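You operate a simulated robot arm through the tools that you are given. There is no shell and no other tool. Be economical: measure what you need, move in short steps, check, and stop when the job is done.

Carry out the task below with a simulated robot arm. There is one attempt and no reset: what you move stays moved.

TASK
Fit the grey coupler from the fittings drawer in socket two and clamp it.
Fine: the line stands vented: keep it so; shut the drawer; clamp to CLOSED once the coupler is home.

It is judged by the outcome, as a careful person would: the job done as asked, and still so three seconds after it is handed in. It fails if anything else is knocked over, pushed out of place, dropped, spilled or broken.

THE ROBOT
A 7-joint arm with a two-finger parallel gripper, fixed in place. Base frame: the origin is at the foot of the arm, x ahead of it, y to its left, z up. Readings come in cm, degrees, newtons and seconds.
With the tool pointing down near the work surface it reaches from about 28 to 68 cm from the base axis. Its first joint turns from -66.0 to 66.0 degrees. Payload 1.57 kg.
The TCP is the grasp point between the finger pads, 3 cm short of the fingertips. In the tool frame z runs along the fingers and y along their closing line. Largest opening 11 cm; finger width 2.4, thickness 1.2; the body of the gripper, 4.8 by 11.2 cm, starts 7.8 cm behind the TCP.
Orientation is that of the tool frame in the base frame, as a unit quaternion [x, y, z, w]. With the fingers straight down and closing along the base's y, the tool's x points along the base's -x, its y along +y and its z along -z.

THE INTERFACE
- The arm moves only by the tool apply_moves. Its argument "commands" is a list of rows, each a list of 3 entries, a list of its own where there are three numbers: the opening in per cent of the stroke, from 0 (shut) to 100 (fully open), then the shift along the base's x, y, z in cm, then the turn, a rotation vector about the base's x, y, z in degrees. In form: [[hand, [tx, ty, tz], [rx, ry, rz]], ...]. A call has 1 to 12 rows; each row is the pose to reach, as a shift and turn from the pose commanded when the call began. A row lasts 0.2 s, in which the tool goes at most 5 cm and 8.6 degrees; a call with a longer step from one row to the next is refused whole, and so is a gripper value outside its range. A pose out of reach is approached as far as the arm can. The call stops where the force on the tool passes 40 N (or 10 N more than at its start, if that is more) or the arm is blocked; 0.2 s more then pass. The fingers move at their own pace (about 10.8 cm/s each) and stop on an object; they squeeze with about 21 N. The grip force told is the motor's: it shows also when the fingers shut on nothing. Time passes only in rows, and 0.2 s behind the last, so rows that repeat a pose let the fingers close. The reply holds the time, the measured pose of the TCP, the force on the tool along the base axes, the opening and the grip force, in the units named above and with some noise.
- Cameras (640 x 400 px; columns grow to the right, rows downward): "scene" is fixed at [16.3, -39.43, 139.46]; the picture's right is [0.78, -0.63, 0.00], its down [-0.42, -0.51, -0.75] and it looks along [0.47, 0.58, -0.66] (base axes); focal length 230 px, centre (320, 200). "wrist" rides on the gripper at [7, 1.6, -14.1] in the tool frame; the picture's right is [-0.23, 0.97, 0.00], its down [-0.86, -0.20, -0.48] and it looks along [-0.47, -0.11, 0.88] (tool axes); focal length 222 px, centre (320, 200). There is no depth. A picture from a camera that has moved, and an enlarged one, comes with that camera's place and axes in the base frame and with its lens.
- get_image(camera): a new picture of that camera. The clock stands still meanwhile.
- enlarge(camera, box): a new picture of the part [left, top, right, bottom] of that camera's present view, enlarged. The clock stands still meanwhile.
- finish_job(): hands the job in; it is judged then, once.

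Go step by step. Nothing tells you positions but the pictures and the camera data: compare them with the known pose of the tool, close in by small moves and look again before you grip or let go. The budget is 120 turns and 64 pictures, counting those below and the enlarged ones. Unless the task says otherwise, let go and move clear before handing in, and close with one line.

The tools are called after "Request:" as name(argument=value, ...) on one line, values as JSON. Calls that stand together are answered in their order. apply_moves: Moves the arm, as the interface text tells. Its arguments: {"type":"object","properties":{"commands":{"type":"array","items":{"type":"array"}}},"required":["commands"]} The other tools are called the same way: get_image (camera) takes a picture; enlarge (camera, box) takes an enlarged picture of a part of a camera's view; finish_job () hands the job in.

At the start:

```text
clock: 0.0
eef_pos: [35.26, -9.72, 124.55]
tcp_rot: [0.0, 1.0, 0.0, 0.0]
ft_force: [-1.1, 0.1, -0.4]
gripper_width: 11.01
grip_force: 0.0
```

scene: 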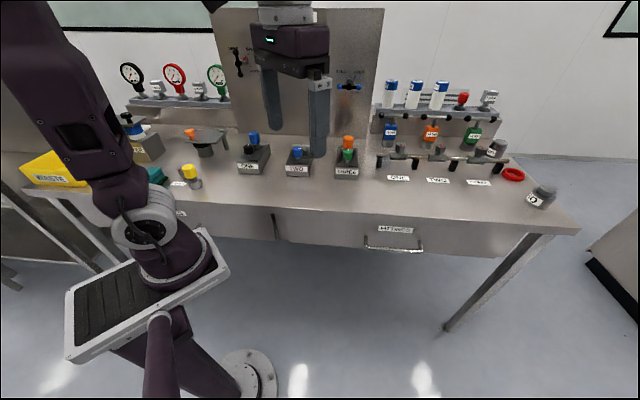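
wrist: 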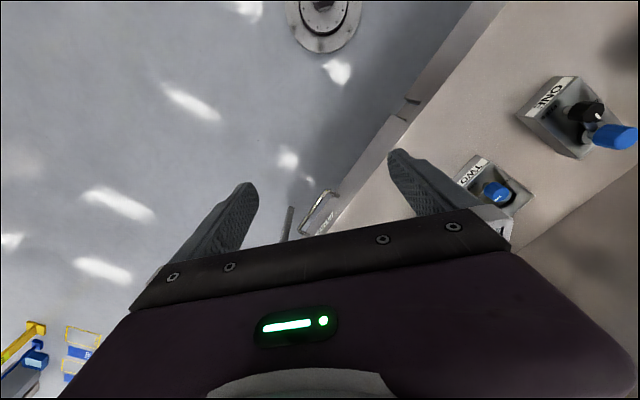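

I see a bench with stations labelled ONE, TWO and THREE in two groups, and a drawer labelled FITTINGS at the front. I'll enlarge parts of the scene to read the labels.

Request:
enlarge(camera="scene", box=[220, 110, 380, 210])

Request:
enlarge(camera="scene", box=[360, 70, 560, 260])

Request:
enlarge(camera="scene", box=[220, 30, 390, 130])

Request:
enlarge(camera="scene", box=[20, 50, 240, 200])

```text
4.00 times, centred on (300, 160) of scene
camera zoom: at [16.3, -39.43, 139.46], right [0.78, -0.63, 0.0], down [-0.42, -0.51, -0.75], along [0.47, 0.58, -0.66], focal length 919 px, centre (400, 360)
```

zoom: 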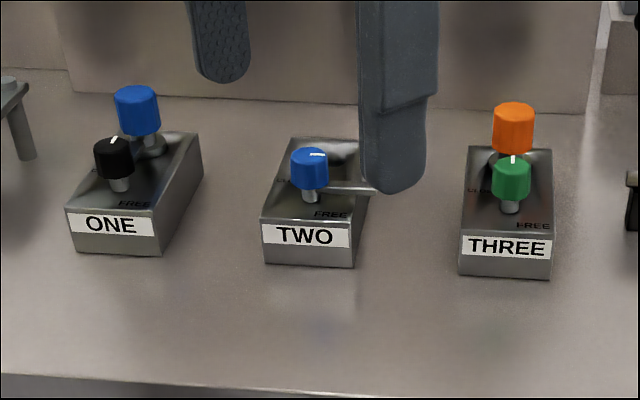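

```text
2.11 times, centred on (460, 165) of scene
camera zoom: at [16.3, -39.43, 139.46], right [0.78, -0.63, 0.0], down [-0.42, -0.51, -0.75], along [0.47, 0.58, -0.66], focal length 484 px, centre (25, 274)
```

zoom: 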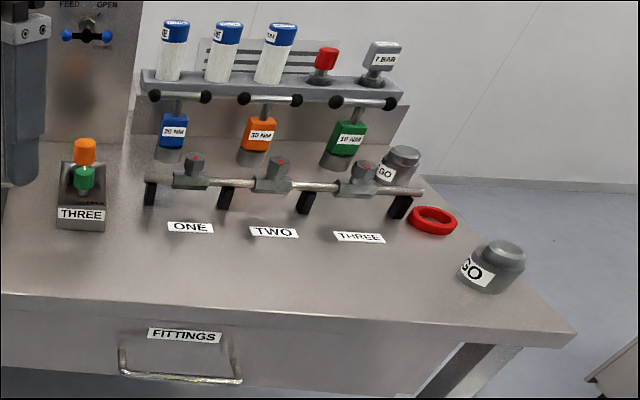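

```text
3.76 times, centred on (305, 80) of scene
camera zoom: at [16.3, -39.43, 139.46], right [0.78, -0.63, 0.0], down [-0.42, -0.51, -0.75], along [0.47, 0.58, -0.66], focal length 865 px, centre (376, 652)
```

zoom: 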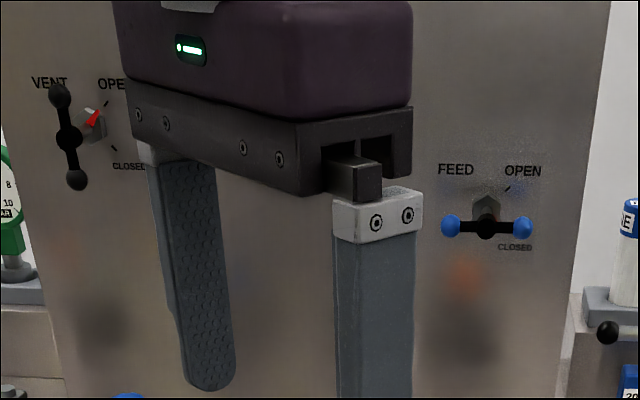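

```text
2.67 times, centred on (130, 125) of scene
camera zoom: at [16.3, -39.43, 139.46], right [0.78, -0.63, 0.0], down [-0.42, -0.51, -0.75], along [0.47, 0.58, -0.66], focal length 613 px, centre (827, 400)
```

zoom: 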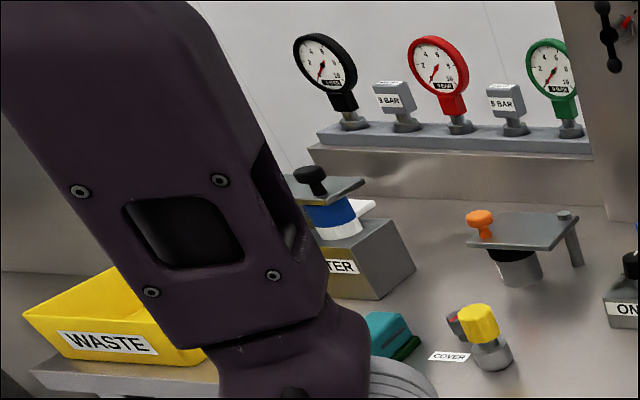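

The sockets appear to be the ONE/TWO/THREE blocks, with a clamp knob in front on each. Triangulating suggests the bench top is near z = 90 and its edge runs at about -45°. I'll move the wrist camera over the drawer area to check both.

Request:
apply_moves(commands=[[100, [2, -1, -1], [0, 0, -7.5]], [100, [5, -2, -2], [0, 0, -15]], [100, [8, -3, -3], [0, 0, -22.5]], [100, [11, -4, -4], [0, 0, -30]], [100, [13, -5, -5], [0, 0, -37.5]], [100, [14, -6, -5.5], [0, 0, -45]]])

Request:
get_image(camera="wrist")

Request:
get_image(camera="scene")

```text
clock: 1.4
eef_pos: [49.29, -15.86, 118.92]
tcp_rot: [0.384, 0.923, 0.0, -0.001]
ft_force: [0.6, 1.3, -0.3]
gripper_width: 11.02
grip_force: 0.0
```

```text
57 pictures are left
camera wrist: at [45.4, -9.64, 133.05], right [0.85, 0.53, 0.0], down [0.46, -0.75, 0.48], along [0.25, -0.41, -0.88], focal length 222 px, centre (320, 200)
```

wrist: 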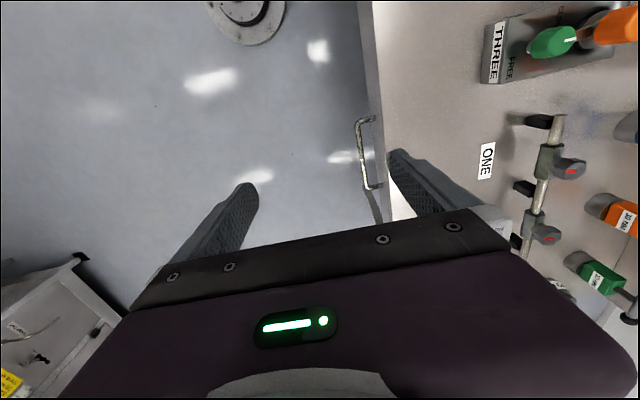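

```text
56 pictures are left
```

scene: 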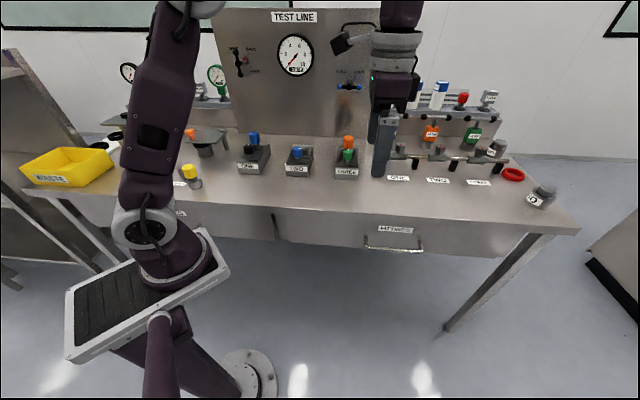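

Bench top comes out at z≈89. The drawer handle bar runs from about (57.6,-12.6) to (70.1,-24.7) at z≈78, roughly 4 cm in front of the bench edge. I'll check its stand-off before approaching.

Request:
enlarge(camera="scene", box=[340, 190, 460, 265])

Request:
enlarge(camera="wrist", box=[320, 90, 440, 165])

```text
5.33 times, centred on (400, 228) of scene
camera zoom: at [16.3, -39.43, 139.46], right [0.78, -0.63, 0.0], down [-0.42, -0.51, -0.75], along [0.47, 0.58, -0.66], focal length 1225 px, centre (-107, 53)
```

zoom: 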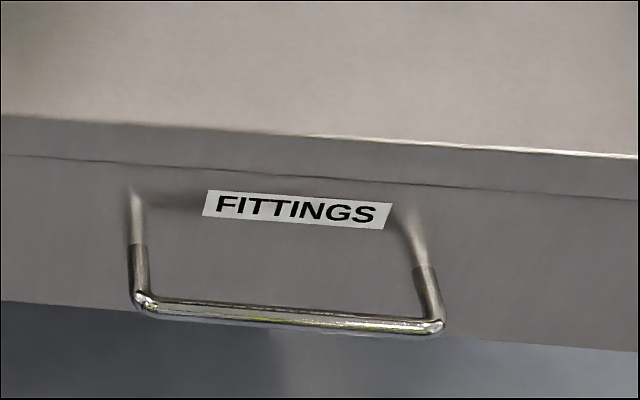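

```text
5.33 times, centred on (380, 128) of wrist
camera zoom: at [45.4, -9.64, 133.05], right [0.85, 0.53, 0.0], down [0.46, -0.75, 0.48], along [0.25, -0.41, -0.88], focal length 1185 px, centre (0, 587)
```

zoom: 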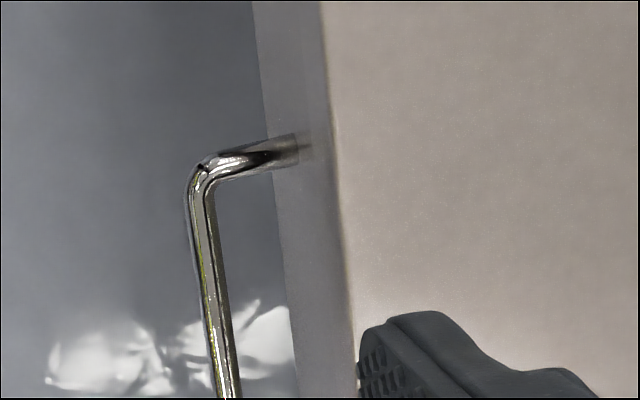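

The bar centre is at about v = 31.9 (distance along the bench normal), with roughly 3.9 cm of clearance behind it. I'll tilt the tool about 70° toward the bench so the fingers straddle the bar above and below, and stay back from it for now.

Request:
apply_moves(commands=[[40, [0.4, -1.3, -2], [5.5, -5.5, 0]], [40, [0.8, -2.6, -4], [11, -11, 0]], [40, [1.2, -3.9, -6], [16.5, -16.5, 0]], [40, [1.6, -5.2, -8], [22, -22, 0]], [40, [2.0, -6.5, -10], [27.5, -27.5, 0]], [40, [2.5, -7.8, -13], [33, -33, 0]], [40, [2.9, -9.1, -16], [38.5, -38.5, 0]], [40, [3.3, -10.4, -19], [44, -44, 0]], [40, [3.7, -11.7, -22], [49.5, -49.5, 0]], [40, [3.7, -11.7, -22], [49.5, -49.5, 0]]])

Request:
get_image(camera="wrist")

Request:
get_image(camera="scene")

```text
clock: 3.6
eef_pos: [53.02, -27.67, 97.08]
tcp_rot: [0.313, 0.756, 0.531, 0.22]
ft_force: [-0.6, -0.2, 0.0]
gripper_width: 4.42
grip_force: 0.0
```

```text
53 pictures are left
camera wrist: at [38.95, -31.54, 103.43], right [0.39, 0.07, 0.92], down [0.24, -0.97, -0.02], along [0.89, 0.23, -0.4], focal length 222 px, centre (320, 200)
```

wrist: 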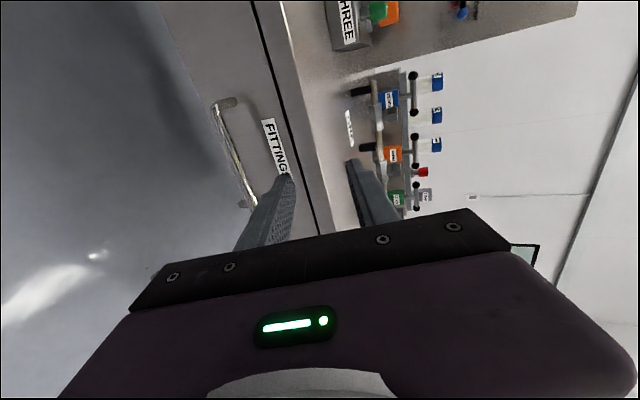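

```text
52 pictures are left
```

scene: 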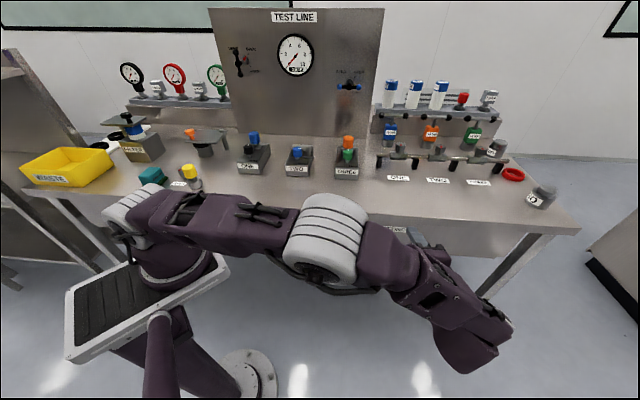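

The handle reads the same from this view, at (56.9,-12.9) for the near corner. I'll go down in front of it and look again.

Request:
apply_moves(commands=[[40, [0, 0, -4], [0, 0, 0]], [40, [0.5, 0.5, -8], [0, 0, 0]], [40, [1, 1, -12], [0, 0, 0]], [40, [2, 2, -15], [0, 0, 0]], [40, [3, 3, -17], [0, 0, 0]], [40, [3, 3, -17.5], [0, 0, 0]], [40, [3, 3, -17.5], [0, 0, 0]]])

Request:
get_image(camera="wrist")

```text
clock: 5.2
eef_pos: [55.89, -24.4, 79.52]
tcp_rot: [0.314, 0.757, 0.529, 0.219]
ft_force: [1.1, -0.4, -0.8]
gripper_width: 4.4
grip_force: 0.0
```

```text
51 pictures are left
camera wrist: at [41.87, -28.45, 85.86], right [0.4, 0.08, 0.92], down [0.24, -0.97, -0.02], along [0.89, 0.23, -0.4], focal length 222 px, centre (320, 200)
```

wrist: 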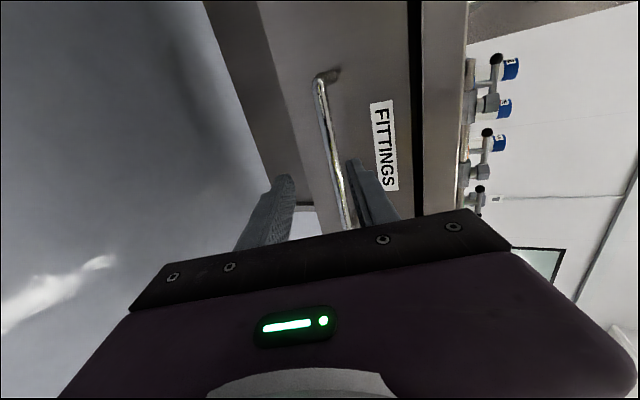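

The bar lies between the fingers ahead, at about z = 77.6. I'll move forward onto it, then close.

Request:
apply_moves(commands=[[40, [1.5, 1.5, -0.8], [0, 0, 0]], [40, [3, 3, -1.6], [0, 0, 0]], [40, [4.5, 4.5, -1.7], [0, 0, 0]], [40, [6.2, 6.2, -1.7], [0, 0, 0]], [40, [6.2, 6.2, -1.7], [0, 0, 0]]])

Request:
get_image(camera="wrist")

```text
clock: 6.4
eef_pos: [62.16, -18.3, 77.79]
tcp_rot: [0.313, 0.757, 0.529, 0.219]
ft_force: [-0.4, 0.0, -0.5]
gripper_width: 4.4
grip_force: 0.1
```

```text
50 pictures are left
camera wrist: at [48.17, -22.17, 84.13], right [0.4, 0.07, 0.92], down [0.24, -0.97, -0.02], along [0.89, 0.23, -0.4], focal length 222 px, centre (320, 200)
```

wrist: 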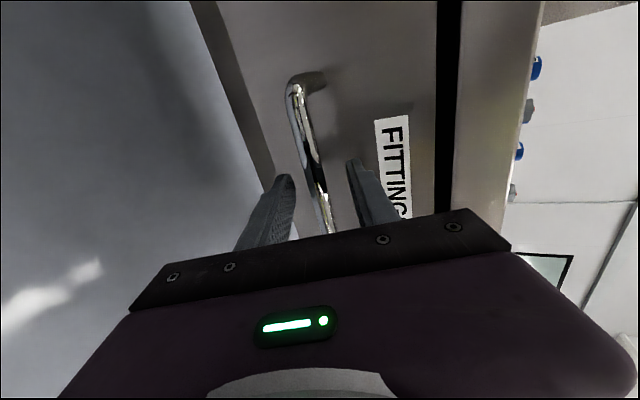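

The bar sits centrally between the fingers, so I'll close on it.

Request:
apply_moves(commands=[[20, [0, 0, 0], [0, 0, 0]], [5, [0, 0, 0], [0, 0, 0]], [0, [0, 0, 0], [0, 0, 0]], [0, [0, 0, 0], [0, 0, 0]]])

```text
clock: 7.4
eef_pos: [62.04, -18.23, 77.73]
tcp_rot: [0.313, 0.757, 0.53, 0.219]
ft_force: [1.4, 0.2, -10.0]
gripper_width: 1.39
grip_force: 30.3
```

The bar is gripped with the opening at 1.39 cm. Next I'll pull the drawer straight out, slowly at first.

Request:
apply_moves(commands=[[0, [-0.5, -0.5, 0], [0, 0, 0]], [0, [-1.2, -1.2, 0], [0, 0, 0]], [0, [-2, -2, 0], [0, 0, 0]], [0, [-3, -3, 0], [0, 0, 0]], [0, [-4, -4, 0], [0, 0, 0]]])

Request:
get_image(camera="wrist")

```text
clock: 8.6
eef_pos: [58.12, -22.34, 77.84]
tcp_rot: [0.313, 0.757, 0.53, 0.22]
ft_force: [0.4, -1.6, -16.6]
gripper_width: 1.38
grip_force: 30.4
```

```text
49 pictures are left
camera wrist: at [44.11, -26.24, 84.1], right [0.4, 0.08, 0.91], down [0.24, -0.97, -0.02], along [0.89, 0.23, -0.4], focal length 222 px, centre (320, 200)
```

wrist: 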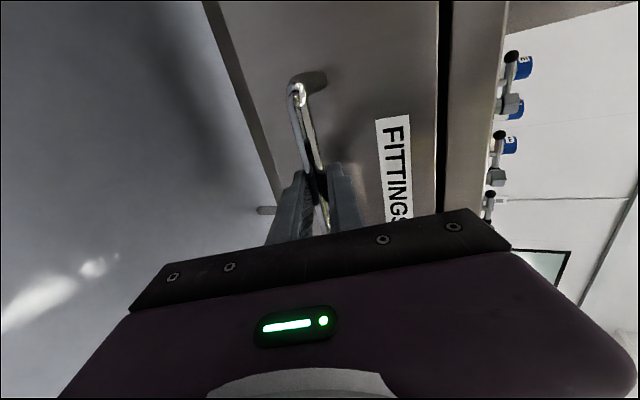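

The drawer is sliding out easily. I'll keep pulling.

Request:
apply_moves(commands=[[0, [-1, -1, 0], [0, 0, 0]], [0, [-2, -2, 0], [0, 0, 0]], [0, [-3, -3, 0], [0, 0, 0]], [0, [-4, -4, 0], [0, 0, 0]], [0, [-5, -5, 0], [0, 0, 0]], [0, [-6, -6, 0], [0, 0, 0]], [0, [-7, -7, 0], [0, 0, 0]], [0, [-8, -8, 0], [0, 0, 0]]])

Request:
get_image(camera="scene")

```text
clock: 10.4
eef_pos: [50.12, -30.23, 77.72]
tcp_rot: [0.313, 0.757, 0.53, 0.219]
ft_force: [-7.2, 5.1, -17.2]
gripper_width: 1.37
grip_force: 30.8
```

```text
48 pictures are left
```

scene: 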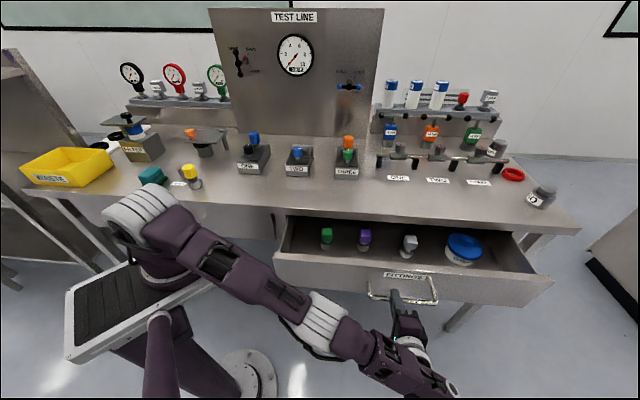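

The drawer is open about 17 cm and holds green, purple and grey couplers plus a tub. I'll zoom in to see whether there is enough room to reach the grey one.

Request:
enlarge(camera="scene", box=[270, 205, 500, 305])

Request:
get_image(camera="wrist")

```text
2.78 times, centred on (385, 255) of scene
camera zoom: at [16.31, -39.43, 139.46], right [0.78, -0.63, 0.0], down [-0.42, -0.51, -0.75], along [0.47, 0.58, -0.66], focal length 639 px, centre (139, 47)
```

zoom: 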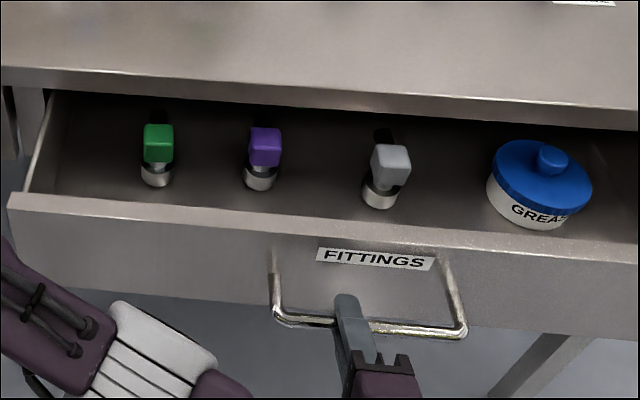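

```text
46 pictures are left
camera wrist: at [36.12, -34.27, 84.09], right [0.4, 0.08, 0.91], down [0.24, -0.97, -0.02], along [0.89, 0.23, -0.4], focal length 222 px, centre (320, 200)
```

wrist: 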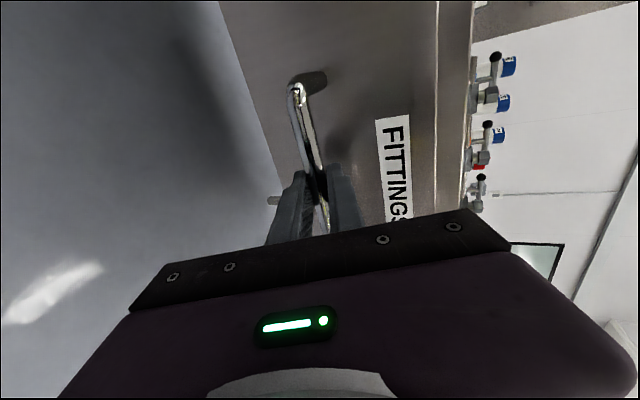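

The grey coupler stands near u≈63, v≈33, too close to the bench lip. I'll pull the drawer further out.

Request:
apply_moves(commands=[[0, [-0.8, -0.8, 0], [0, 0, 0]], [0, [-1.6, -1.6, 0], [0, 0, 0]], [0, [-2.4, -2.4, 0], [0, 0, 0]], [0, [-3.2, -3.2, 0], [0, 0, 0]], [0, [-4, -4, 0], [0, 0, 0]], [0, [-4.8, -4.8, 0], [0, 0, 0]], [0, [-5.6, -5.6, 0], [0, 0, 0]]])

Request:
enlarge(camera="scene", box=[260, 205, 500, 355])

```text
clock: 11.1
eef_pos: [48.83, -31.62, 77.75]
tcp_rot: [0.317, 0.76, 0.524, 0.219]
ft_force: [4.3, -2.7, -6.9]
gripper_width: 1.38
grip_force: 30.5
out of reach, approached as far as the arm can: row 2, 3
stopped in row 3: the force on the tool passed its limit (the readings are from after the stop); the commanded pose is now the measured one
```

```text
2.67 times, centred on (380, 280) of scene
camera zoom: at [16.31, -39.44, 139.46], right [0.78, -0.63, 0.0], down [-0.42, -0.51, -0.75], along [0.47, 0.58, -0.66], focal length 613 px, centre (160, -13)
```

zoom: 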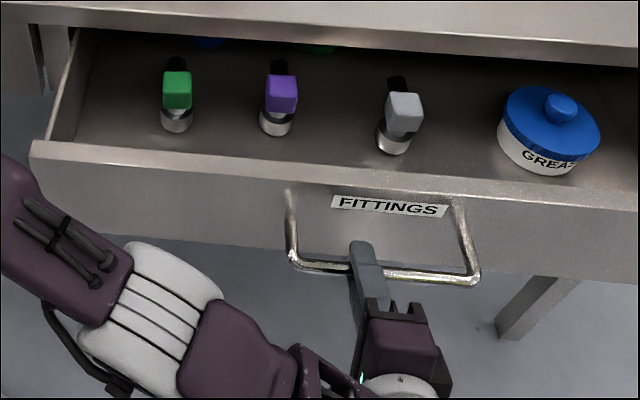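

The arm ran out of reach with about 19 cm of opening. Other items sit further back, so the drawer can probably open more. I'll release the handle, backing off while tilting upright, and look into the drawer.

Request:
apply_moves(commands=[[20, [0, 0, 0], [0, 0, 0]], [45, [0, 0, 0], [0, 0, 0]], [45, [-0.35, -0.35, 0.15], [-2, 2, 0]], [45, [-0.7, -0.7, 0.3], [-4, 4, 0]], [45, [-1.4, -1.4, 0.6], [-7, 7, 0]], [45, [-2.1, -2.1, 0.9], [-10, 10, 0]], [45, [-2.8, -2.8, 1.2], [-13, 13, 0]], [45, [-3.5, -3.5, 1.6], [-16, 16, 0]], [45, [-4.2, -4.2, 3.6], [-19, 19, 0]]])

Request:
get_image(camera="scene")

```text
clock: 13.1
eef_pos: [44.58, -35.84, 81.45]
tcp_rot: [0.358, 0.861, 0.334, 0.14]
ft_force: [-0.4, 0.7, -0.5]
gripper_width: 4.95
grip_force: 0.1
```

```text
44 pictures are left
```

scene: 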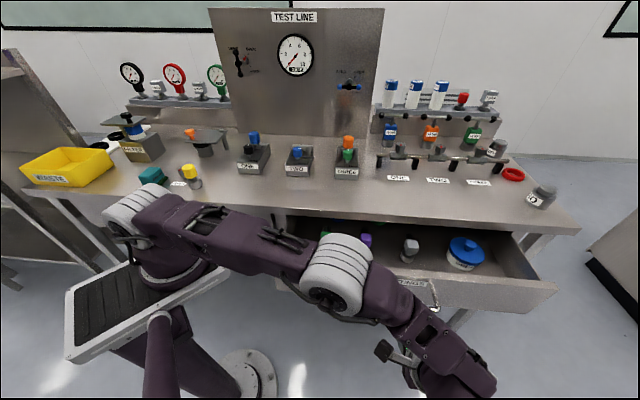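

Clear of the handle. Now I'll rise, return to upright, and look down into the drawer.

Request:
apply_moves(commands=[[45, [0, 0, 3], [-3.8, 3.8, 0]], [45, [0, 0.5, 7], [-7.6, 7.6, 0]], [45, [0.5, 1.5, 11], [-11.4, 11.4, 0]], [45, [1, 3, 15], [-15.2, 15.2, 0]], [45, [1.7, 5, 18], [-19, 19, 0]], [45, [2.3, 7, 20.5], [-22.8, 22.8, 0]], [45, [3, 9, 22.5], [-26.6, 26.6, 0]], [45, [3.5, 10.3, 23.5], [-30.4, 30.4, 0]], [45, [3.5, 10.3, 23.5], [-30.4, 30.4, 0]]])

Request:
get_image(camera="wrist")

Request:
enlarge(camera="scene", box=[260, 205, 500, 355])

```text
clock: 15.1
eef_pos: [48.07, -25.44, 104.91]
tcp_rot: [0.384, 0.923, -0.005, 0.001]
ft_force: [0.7, -0.3, 0.5]
gripper_width: 4.94
grip_force: 0.0
```

```text
43 pictures are left
camera wrist: at [44.24, -19.11, 118.98], right [0.85, 0.53, -0.01], down [0.46, -0.74, 0.49], along [0.25, -0.42, -0.87], focal length 222 px, centre (320, 200)
```

wrist: 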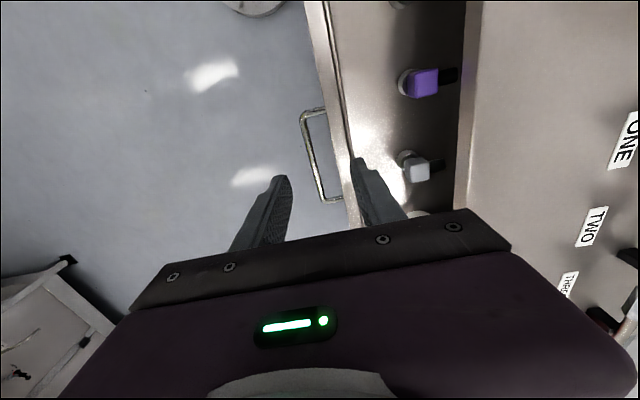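

```text
2.67 times, centred on (380, 280) of scene
camera zoom: at [16.3, -39.43, 139.46], right [0.78, -0.63, 0.0], down [-0.42, -0.51, -0.75], along [0.47, 0.58, -0.66], focal length 613 px, centre (160, -13)
```

zoom: 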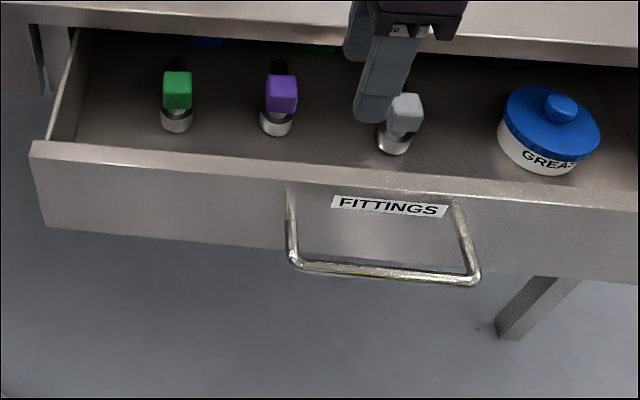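

The head of the grey coupler triangulates to about (66.8,-22.7,81), roughly 70 cm from the base, so the drawer needs to come out further. I'll zoom to measure the front panel and the coupler's shape.

Request:
enlarge(camera="wrist", box=[290, 50, 490, 210])

```text
2.50 times, centred on (390, 130) of wrist
camera zoom: at [44.24, -19.11, 118.98], right [0.85, 0.53, -0.01], down [0.46, -0.74, 0.49], along [0.25, -0.42, -0.87], focal length 555 px, centre (145, 375)
```

zoom: 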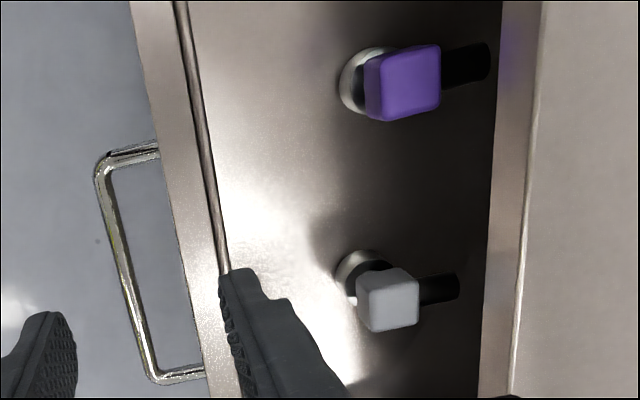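

The panel top is at about z = 87.4, with v from roughly 16.6 to 19. I'll straddle it from above with the fingers vertical and pull by the panel.

Request:
apply_moves(commands=[[65, [0.6, 0.6, -3], [0, 0, 0]], [65, [1.27, 1.27, -7], [0, 0, 0]], [65, [1.27, 1.27, -11], [0, 0, 0]], [65, [1.27, 1.27, -13], [0, 0, 0]], [65, [1.27, 1.27, -13], [0, 0, 0]]])

Request:
get_image(camera="wrist")

Request:
enlarge(camera="scene", box=[300, 195, 460, 295])

```text
clock: 16.3
eef_pos: [49.44, -24.16, 92.0]
tcp_rot: [0.383, 0.924, -0.004, 0.001]
ft_force: [0.1, -0.3, 0.2]
gripper_width: 7.16
grip_force: 0.1
```

```text
40 pictures are left
camera wrist: at [45.49, -17.84, 105.99], right [0.85, 0.53, -0.01], down [0.46, -0.74, 0.49], along [0.25, -0.42, -0.87], focal length 222 px, centre (320, 200)
```

wrist: 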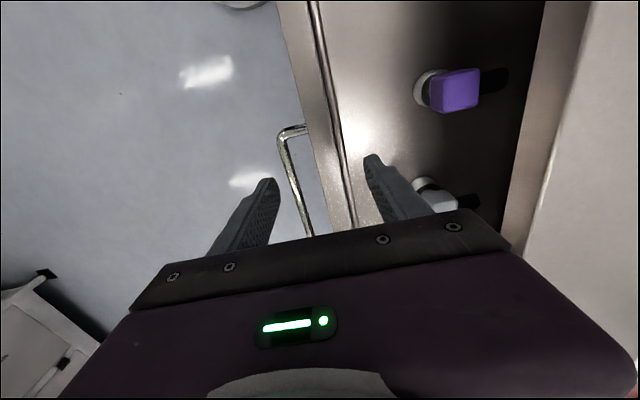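

```text
4.00 times, centred on (380, 245) of scene
camera zoom: at [16.3, -39.43, 139.46], right [0.78, -0.63, 0.0], down [-0.42, -0.51, -0.75], along [0.47, 0.58, -0.66], focal length 919 px, centre (80, 20)
```

zoom: 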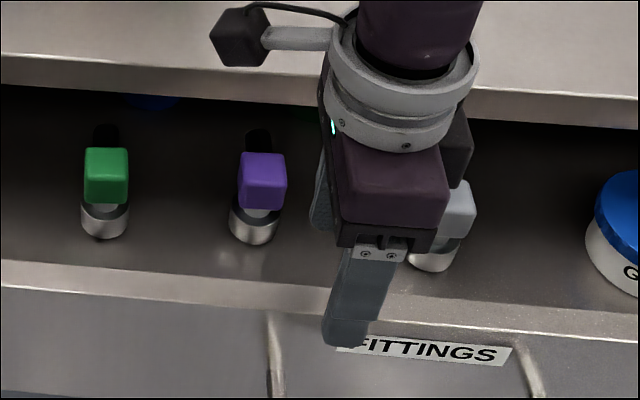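

The panel is between the fingers, so I'll lower 5 cm and grip it.

Request:
apply_moves(commands=[[65, [0, 0, -2.5], [0, 0, 0]], [65, [0, 0, -4.7], [0, 0, 0]], [65, [0, 0, -4.7], [0, 0, 0]], [30, [0, 0, -4.7], [0, 0, 0]], [0, [0, 0, -4.7], [0, 0, 0]], [0, [0, 0, -4.7], [0, 0, 0]], [0, [0, 0, -4.7], [0, 0, 0]]])

```text
clock: 17.9
eef_pos: [49.37, -24.07, 87.18]
tcp_rot: [0.383, 0.924, -0.004, 0.001]
ft_force: [-0.1, 1.1, -8.4]
gripper_width: 2.19
grip_force: 34.5
```

The panel is gripped (2.19 cm). Now I'll pull the drawer out further.

Request:
apply_moves(commands=[[0, [-0.7, -0.7, 0], [0, 0, 0]], [0, [-1.4, -1.4, 0], [0, 0, 0]], [0, [-2.1, -2.1, 0], [0, 0, 0]], [0, [-2.8, -2.8, 0], [0, 0, 0]], [0, [-3.5, -3.5, 0], [0, 0, 0]], [0, [-4.2, -4.2, 0], [0, 0, 0]], [0, [-4.9, -4.9, 0], [0, 0, 0]], [0, [-5.6, -5.6, 0], [0, 0, 0]], [0, [-6.3, -6.3, 0], [0, 0, 0]], [0, [-7, -7, 0], [0, 0, 0]]])

Request:
get_image(camera="wrist")

Request:
get_image(camera="scene")

```text
clock: 20.1
eef_pos: [42.29, -31.2, 87.2]
tcp_rot: [0.384, 0.923, -0.005, 0.0]
ft_force: [0.7, -0.5, -0.1]
gripper_width: 2.17
grip_force: 35.2
```

```text
38 pictures are left
camera wrist: at [38.41, -24.89, 101.25], right [0.85, 0.53, -0.01], down [0.46, -0.74, 0.49], along [0.25, -0.42, -0.87], focal length 222 px, centre (320, 200)
```

wrist: 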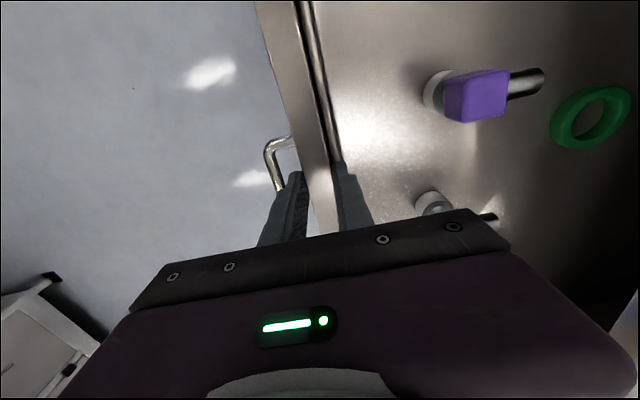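

```text
37 pictures are left
```

scene: 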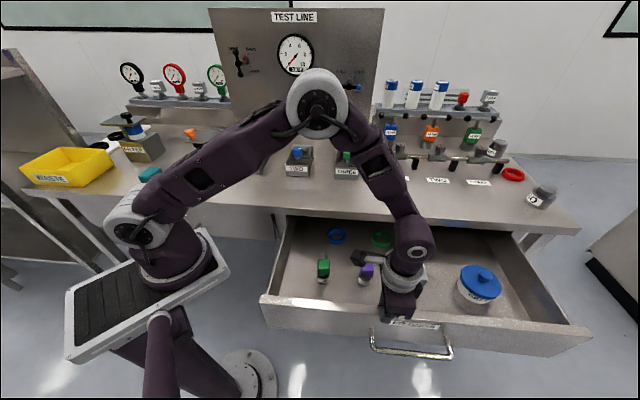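

The drawer is open about 29 cm in total. I'll release the panel, rise, and take a closer look at the grey coupler.

Request:
apply_moves(commands=[[20, [0, 0, 0], [0, 0, 0]], [50, [0, 0, 0], [0, 0, 0]], [50, [0, 0, 0], [0, 0, 0]], [50, [0, 0, 4], [0, 0, 0]], [50, [0, 0, 8], [0, 0, 0]], [50, [1, 1, 12], [0, 0, 0]], [50, [2, 2, 16], [0, 0, 0]], [50, [3, 3, 18], [0, 0, 0]], [50, [3, 3, 18], [0, 0, 0]]])

Request:
enlarge(camera="wrist", box=[320, 60, 520, 210])

Request:
enlarge(camera="scene", box=[300, 220, 520, 350])

```text
clock: 22.1
eef_pos: [45.43, -27.97, 105.32]
tcp_rot: [0.383, 0.924, -0.004, 0.0]
ft_force: [1.0, 0.4, 0.0]
gripper_width: 5.51
grip_force: 0.0
```

```text
2.67 times, centred on (420, 135) of wrist
camera zoom: at [41.58, -21.73, 119.31], right [0.85, 0.53, -0.01], down [0.46, -0.74, 0.48], along [0.25, -0.42, -0.87], focal length 592 px, centre (53, 373)
```

zoom: 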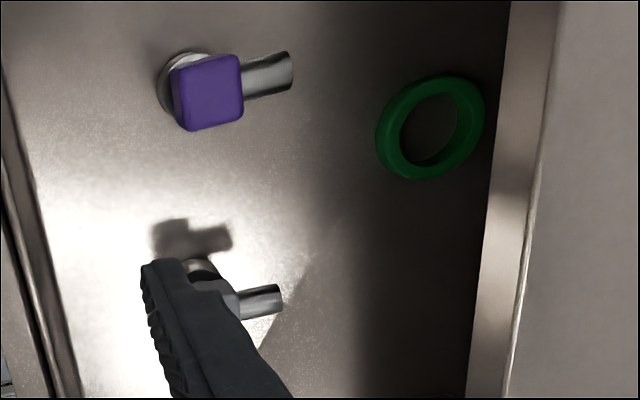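

```text
2.91 times, centred on (410, 285) of scene
camera zoom: at [16.3, -39.43, 139.46], right [0.78, -0.63, 0.0], down [-0.42, -0.51, -0.75], along [0.47, 0.58, -0.66], focal length 668 px, centre (58, -47)
```

zoom: 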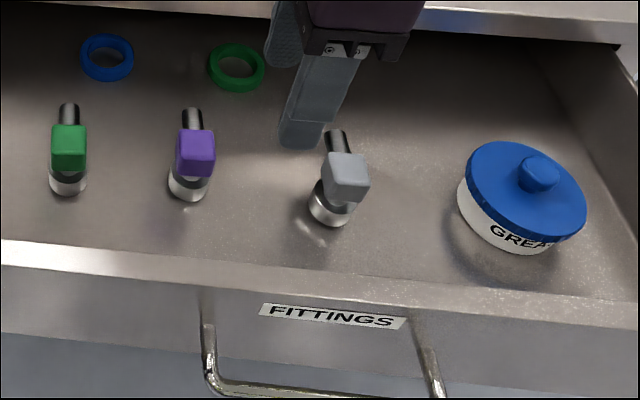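

The coupler is an upright elbow: a collar on the drawer floor (z≈73.5), a box head at z≈79 on the axis (60.1,-30.5), and a horizontal tail pointing away toward +v. Before gripping it I'll look at socket TWO closely, since that decides the grasp and orientation.

Request:
apply_moves(commands=[[50, [0.5, 2, 1.5], [0, 0, 7.5]], [50, [1.5, 6, 4], [0, 0, 15]], [50, [2.5, 10.5, 6.7], [0, 0, 22.5]], [50, [3.5, 15, 6.7], [0, 0, 30]], [50, [4.5, 19.5, 6.7], [0, 0, 37.5]], [50, [5.5, 24, 6.7], [0, 0, 45]], [50, [6.5, 28.5, 6.7], [0, 0, 52.5]], [50, [7.5, 33, 6.7], [0, 0, 60]], [50, [8.5, 37.5, 6.7], [0, 0, 67.5]], [50, [9.5, 42, 6.7], [0, 0, 75]], [50, [10.5, 46.5, 6.7], [0, 0, 82.5]], [50, [11.2, 50.5, 6.7], [0, 0, 90]]])

Request:
get_image(camera="wrist")

```text
refused: row 3 steps farther than a row can; nothing moved
```

```text
34 pictures are left
camera wrist: at [41.58, -21.73, 119.31], right [0.85, 0.53, -0.01], down [0.46, -0.74, 0.48], along [0.25, -0.42, -0.87], focal length 222 px, centre (320, 200)
```

wrist: 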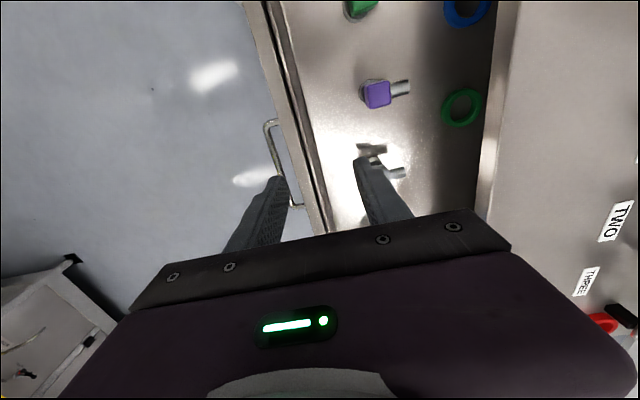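

One step was too long, so I'll resend the move with smaller vertical steps.

Request:
apply_moves(commands=[[50, [0.5, 3, 2], [0, 0, 7.5]], [50, [1.5, 7, 4], [0, 0, 15]], [50, [2.5, 11, 6], [0, 0, 22.5]], [50, [3.5, 15.4, 6.7], [0, 0, 30]], [50, [4.5, 19.8, 6.7], [0, 0, 37.5]], [50, [5.5, 24.2, 6.7], [0, 0, 45]], [50, [6.5, 28.6, 6.7], [0, 0, 52.5]], [50, [7.5, 33, 6.7], [0, 0, 60]], [50, [8.5, 37.5, 6.7], [0, 0, 67.5]], [50, [9.5, 42, 6.7], [0, 0, 75]], [50, [10.5, 46.5, 6.7], [0, 0, 82.5]], [50, [11.2, 50.5, 6.7], [0, 0, 90]]])

Request:
get_image(camera="wrist")

```text
clock: 24.7
eef_pos: [56.71, 22.46, 112.03]
tcp_rot: [-0.383, 0.924, -0.003, 0.004]
ft_force: [-0.2, 0.2, 0.0]
gripper_width: 5.51
grip_force: 0.1
```

```text
33 pictures are left
camera wrist: at [50.3, 18.83, 125.99], right [-0.53, 0.85, -0.01], down [0.74, 0.46, 0.48], along [0.41, 0.25, -0.87], focal length 222 px, centre (320, 200)
```

wrist: 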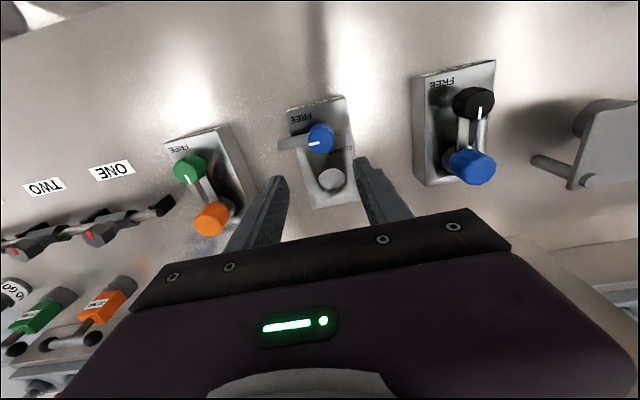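

Request:
enlarge(camera="wrist", box=[260, 80, 380, 220])

Request:
enlarge(camera="wrist", box=[400, 50, 520, 200])

```text
2.86 times, centred on (320, 150) of wrist
camera zoom: at [50.3, 18.83, 125.99], right [-0.53, 0.85, -0.01], down [0.74, 0.46, 0.48], along [0.41, 0.25, -0.87], focal length 635 px, centre (320, 343)
```

zoom: 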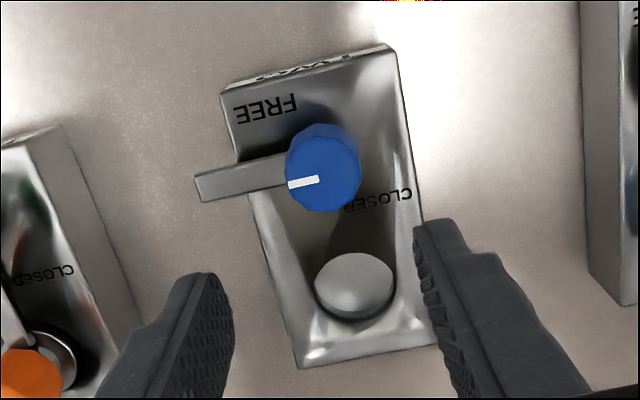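

```text
2.67 times, centred on (460, 125) of wrist
camera zoom: at [50.3, 18.83, 125.99], right [-0.53, 0.85, -0.01], down [0.74, 0.46, 0.48], along [0.41, 0.25, -0.87], focal length 592 px, centre (-53, 400)
```

zoom: 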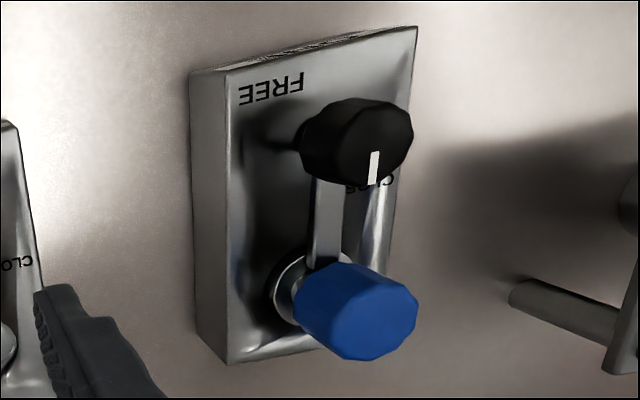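

The FREE position has the clamp arm pointing along +u, and CLOSED (as on ONE and THREE) has it pointing at the socket, so it needs a +90° turn about z. I'll look closer at the socket hole and get the scene view of it.

Request:
enlarge(camera="scene", box=[270, 130, 330, 180])

Request:
enlarge(camera="wrist", box=[305, 155, 355, 205])

```text
8.00 times, centred on (300, 155) of scene
camera zoom: at [16.29, -39.43, 139.46], right [0.78, -0.63, 0.0], down [-0.42, -0.51, -0.75], along [0.47, 0.58, -0.66], focal length 1838 px, centre (480, 560)
```

zoom: 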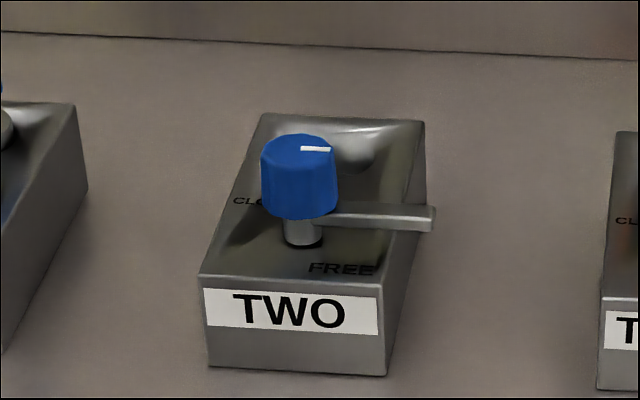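

```text
8.00 times, centred on (330, 180) of wrist
camera zoom: at [50.3, 18.83, 125.99], right [-0.53, 0.85, -0.01], down [0.74, 0.46, 0.48], along [0.41, 0.25, -0.87], focal length 1777 px, centre (240, 360)
```

zoom: 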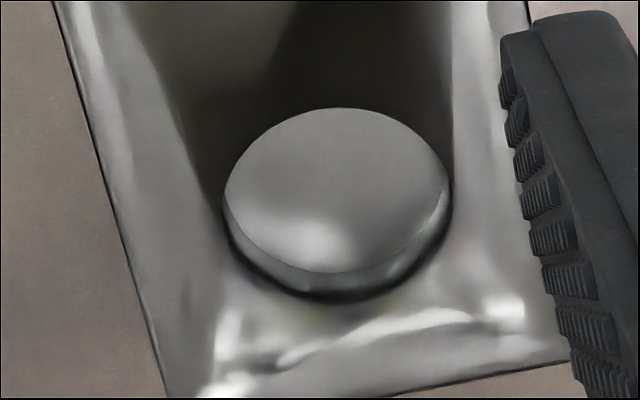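

The socket is a round recess about 4.3 cm wide at roughly (61.2,27.7), with the block top at z≈94.5. The same tail-away orientation suits it, so I'll go back over the grey coupler with the fingers closing across its tail.

Request:
apply_moves(commands=[[50, [0, -4.5, 0], [0, 0, 0]], [50, [0, -9, 0], [0, 0, 0]], [50, [0, -13.5, 0], [0, 0, 0]], [50, [0, -18, 0], [0, 0, 0]], [50, [0, -22.5, 0], [0, 0, 0]], [50, [0, -27, 0], [0, 0, 0]], [50, [0, -31.5, 0], [0, 0, 0]], [50, [0, -36, 0], [0, 0, 0]], [50, [0.5, -40.5, 0], [0, 0, 0]], [50, [1, -45, -2], [0, 0, 0]], [50, [2, -49, -4.5], [0, 0, 0]], [50, [3, -52.5, -7], [0, 0, 0]]])

Request:
get_image(camera="wrist")

```text
clock: 27.3
eef_pos: [59.07, -28.43, 106.08]
tcp_rot: [-0.381, 0.924, -0.003, 0.003]
ft_force: [1.0, 0.8, -0.8]
gripper_width: 5.49
grip_force: 0.1
out of reach, approached as far as the arm can: row 12
```

```text
28 pictures are left
camera wrist: at [52.8, -32.1, 120.15], right [-0.53, 0.85, -0.01], down [0.74, 0.46, 0.48], along [0.41, 0.25, -0.88], focal length 222 px, centre (320, 200)
```

wrist: 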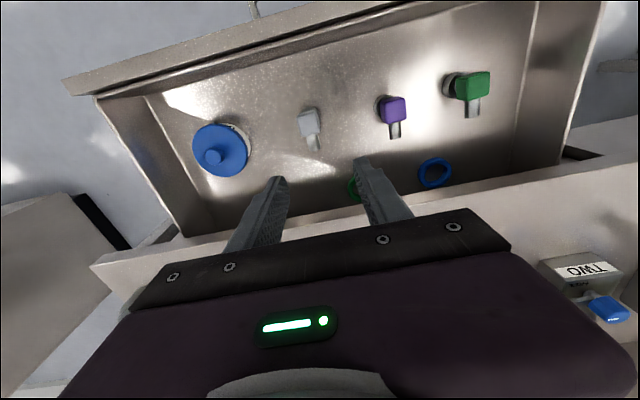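

The grey head reads (59.5,-30.3) from here, consistent with before. I'll descend halfway and look again.

Request:
apply_moves(commands=[[50, [0, -0.5, -3], [0, 0, 0]], [50, [0.2, -1, -6], [0, 0, 0]], [50, [0.5, -1.7, -9], [0, 0, 0]], [50, [0.6, -1.9, -12], [0, 0, 0]], [50, [0.6, -1.9, -15], [0, 0, 0]], [50, [0.6, -1.9, -15], [0, 0, 0]]])

Request:
get_image(camera="wrist")

Request:
enlarge(camera="scene", box=[360, 240, 460, 320])

```text
clock: 28.7
eef_pos: [59.62, -30.35, 91.19]
tcp_rot: [-0.382, 0.924, -0.003, 0.004]
ft_force: [-0.3, 0.1, -0.4]
gripper_width: 5.51
grip_force: 0.0
```

```text
27 pictures are left
camera wrist: at [53.3, -33.98, 105.25], right [-0.53, 0.85, -0.01], down [0.74, 0.46, 0.48], along [0.42, 0.25, -0.87], focal length 222 px, centre (320, 200)
```

wrist: 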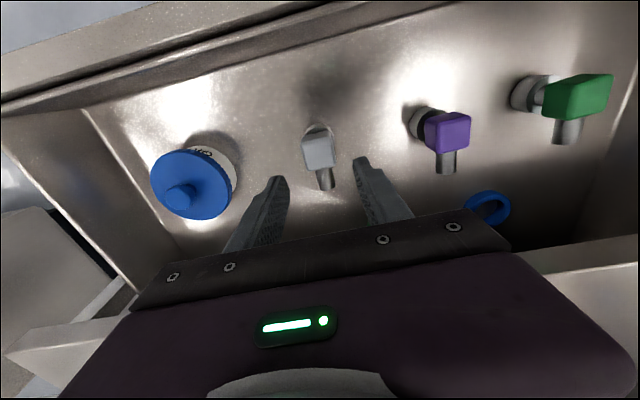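

```text
5.00 times, centred on (410, 280) of scene
camera zoom: at [16.3, -39.43, 139.46], right [0.78, -0.63, 0.0], down [-0.42, -0.51, -0.75], along [0.47, 0.58, -0.66], focal length 1148 px, centre (-130, -200)
```

zoom: 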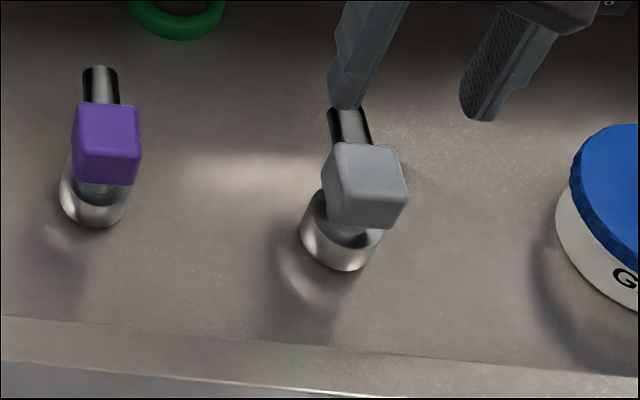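

The head is about 3.7 cm wide at (60.0,-30.4), almost exactly below the TCP. I'll open wider and go down around it.

Request:
apply_moves(commands=[[68, [0.2, 0, -2], [0, 0, 0]], [68, [0.4, -0.1, -4.5], [0, 0, 0]], [68, [0.4, -0.1, -7], [0, 0, 0]], [68, [0.4, -0.1, -7], [0, 0, 0]]])

Request:
get_image(camera="wrist")

Request:
enlarge(camera="scene", box=[360, 240, 460, 320])

```text
clock: 29.7
eef_pos: [60.18, -30.28, 84.24]
tcp_rot: [-0.383, 0.924, -0.003, 0.005]
ft_force: [0.0, -0.6, -0.4]
gripper_width: 7.47
grip_force: 0.1
```

```text
25 pictures are left
camera wrist: at [53.73, -34.02, 98.23], right [-0.53, 0.85, -0.01], down [0.74, 0.46, 0.49], along [0.42, 0.25, -0.87], focal length 222 px, centre (320, 200)
```

wrist: 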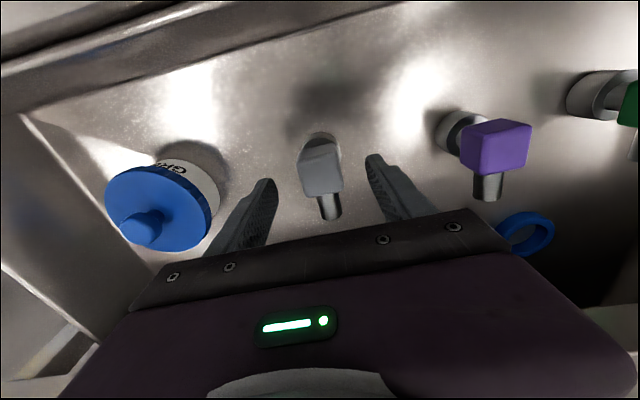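

```text
5.00 times, centred on (410, 280) of scene
camera zoom: at [16.3, -39.43, 139.46], right [0.78, -0.63, 0.0], down [-0.42, -0.51, -0.75], along [0.47, 0.58, -0.66], focal length 1148 px, centre (-130, -200)
```

zoom: 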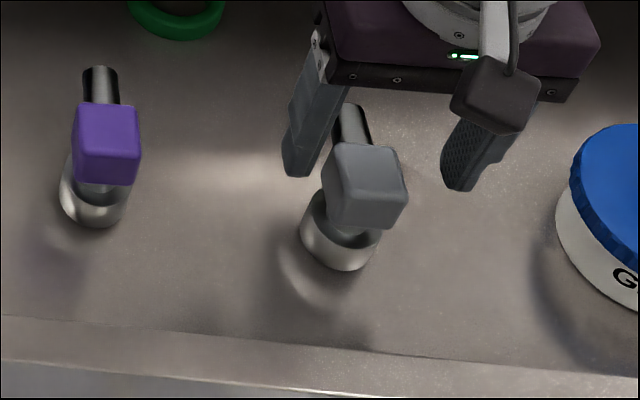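

Well centred. I'll descend to z≈79.5 and close.

Request:
apply_moves(commands=[[68, [0, 0, -2.4], [0, 0, 0]], [68, [0, 0, -4.6], [0, 0, 0]], [68, [0, 0, -4.6], [0, 0, 0]], [40, [0, 0, -4.6], [0, 0, 0]], [25, [0, 0, -4.6], [0, 0, 0]], [10, [0, 0, -4.6], [0, 0, 0]], [0, [0, 0, -4.6], [0, 0, 0]]])

Request:
get_image(camera="wrist")

```text
clock: 31.3
eef_pos: [60.07, -30.35, 79.54]
tcp_rot: [-0.382, 0.924, -0.003, 0.004]
ft_force: [-0.8, 1.0, 1.6]
gripper_width: 3.58
grip_force: 20.6
```

```text
23 pictures are left
camera wrist: at [53.72, -34.04, 93.59], right [-0.53, 0.85, -0.01], down [0.74, 0.46, 0.48], along [0.42, 0.25, -0.87], focal length 222 px, centre (320, 200)
```

wrist: 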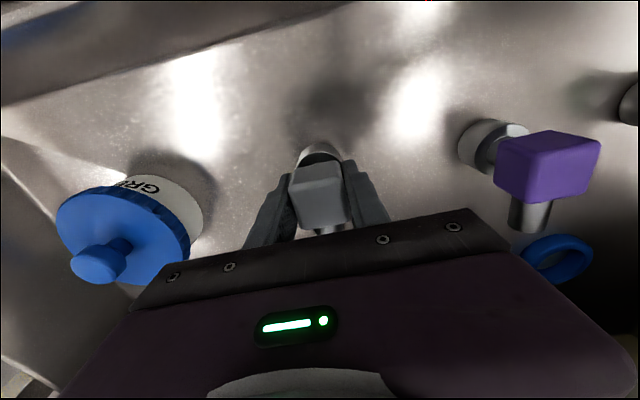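

The grip is solid at 3.58 cm. I'll lift the coupler straight out, then draw in and raise it.

Request:
apply_moves(commands=[[0, [0, 0, 1.5], [0, 0, 0]], [0, [0, 0, 4], [0, 0, 0]], [0, [0, 0, 8], [0, 0, 0]], [0, [0, 0, 12], [0, 0, 0]], [0, [-0.5, 0.5, 16], [0, 0, 0]], [0, [-1.5, 1.5, 20], [0, 0, 0]], [0, [-2.5, 3, 24], [0, 0, 0]], [0, [-3.5, 5, 28], [0, 0, 0]], [0, [-4.5, 7.5, 31], [0, 0, 0]], [0, [-5, 10, 33], [0, 0, 0]], [0, [-5, 10, 33], [0, 0, 0]]])

Request:
get_image(camera="scene")

```text
clock: 33.7
eef_pos: [54.93, -20.37, 112.61]
tcp_rot: [-0.381, 0.924, -0.002, 0.004]
ft_force: [-0.6, -0.2, -3.5]
gripper_width: 3.59
grip_force: 21.0
```

```text
22 pictures are left
```

scene: 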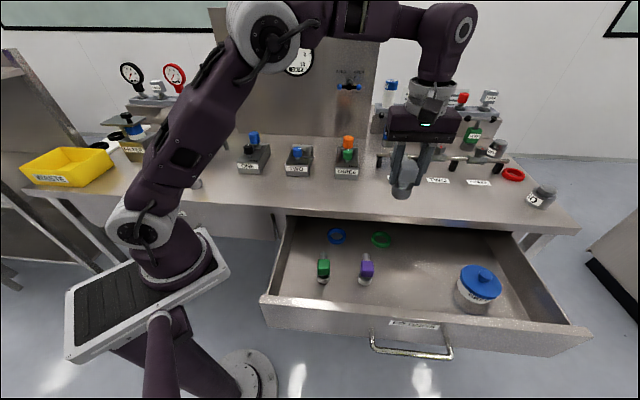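

The coupler is out and held. Now I'll carry it across to in front of socket TWO.

Request:
apply_moves(commands=[[0, [0, 4, 0], [0, 0, 0]], [0, [0, 8, 0], [0, 0, 0]], [0, [0, 12.2, 0], [0, 0, 0]], [0, [0, 16.4, 0], [0, 0, 0]], [0, [0, 20.6, 0], [0, 0, 0]], [0, [0, 24.8, 0], [0, 0, 0]], [0, [0, 29, 0], [0, 0, 0]], [0, [0.5, 33.2, 0], [0, 0, 0]], [0, [1.5, 37.2, 0], [0, 0, 0]], [0, [3, 41, 0], [0, 0, 0]], [0, [4.5, 45, 0], [0, 0, 0]], [0, [4.5, 45, 0], [0, 0, 0]]])

Request:
get_image(camera="wrist")

Request:
enlarge(camera="scene", box=[220, 80, 380, 190])

```text
clock: 36.3
eef_pos: [58.52, 23.9, 111.54]
tcp_rot: [-0.39, 0.921, -0.009, -0.015]
ft_force: [-1.0, 0.8, -2.2]
gripper_width: 3.6
grip_force: 21.0
out of reach, approached as far as the arm can: row 11
```

```text
21 pictures are left
camera wrist: at [52.76, 20.55, 125.83], right [-0.54, 0.84, -0.01], down [0.75, 0.49, 0.45], along [0.38, 0.23, -0.89], focal length 222 px, centre (320, 200)
```

wrist: 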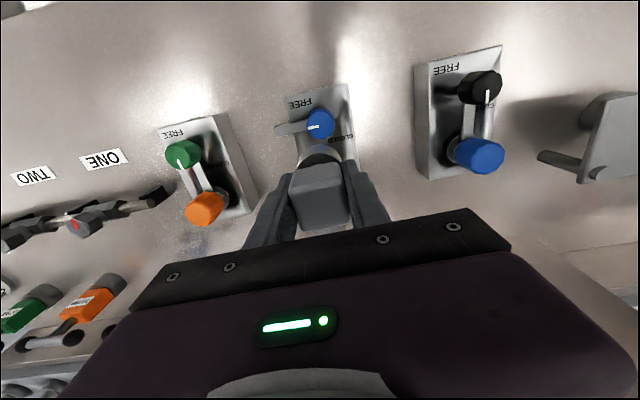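

```text
3.64 times, centred on (300, 135) of scene
camera zoom: at [16.3, -39.43, 139.46], right [0.78, -0.63, 0.0], down [-0.42, -0.51, -0.75], along [0.47, 0.58, -0.66], focal length 835 px, centre (393, 436)
```

zoom: 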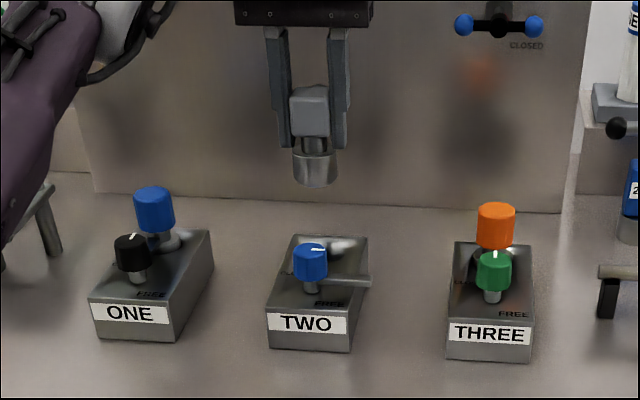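

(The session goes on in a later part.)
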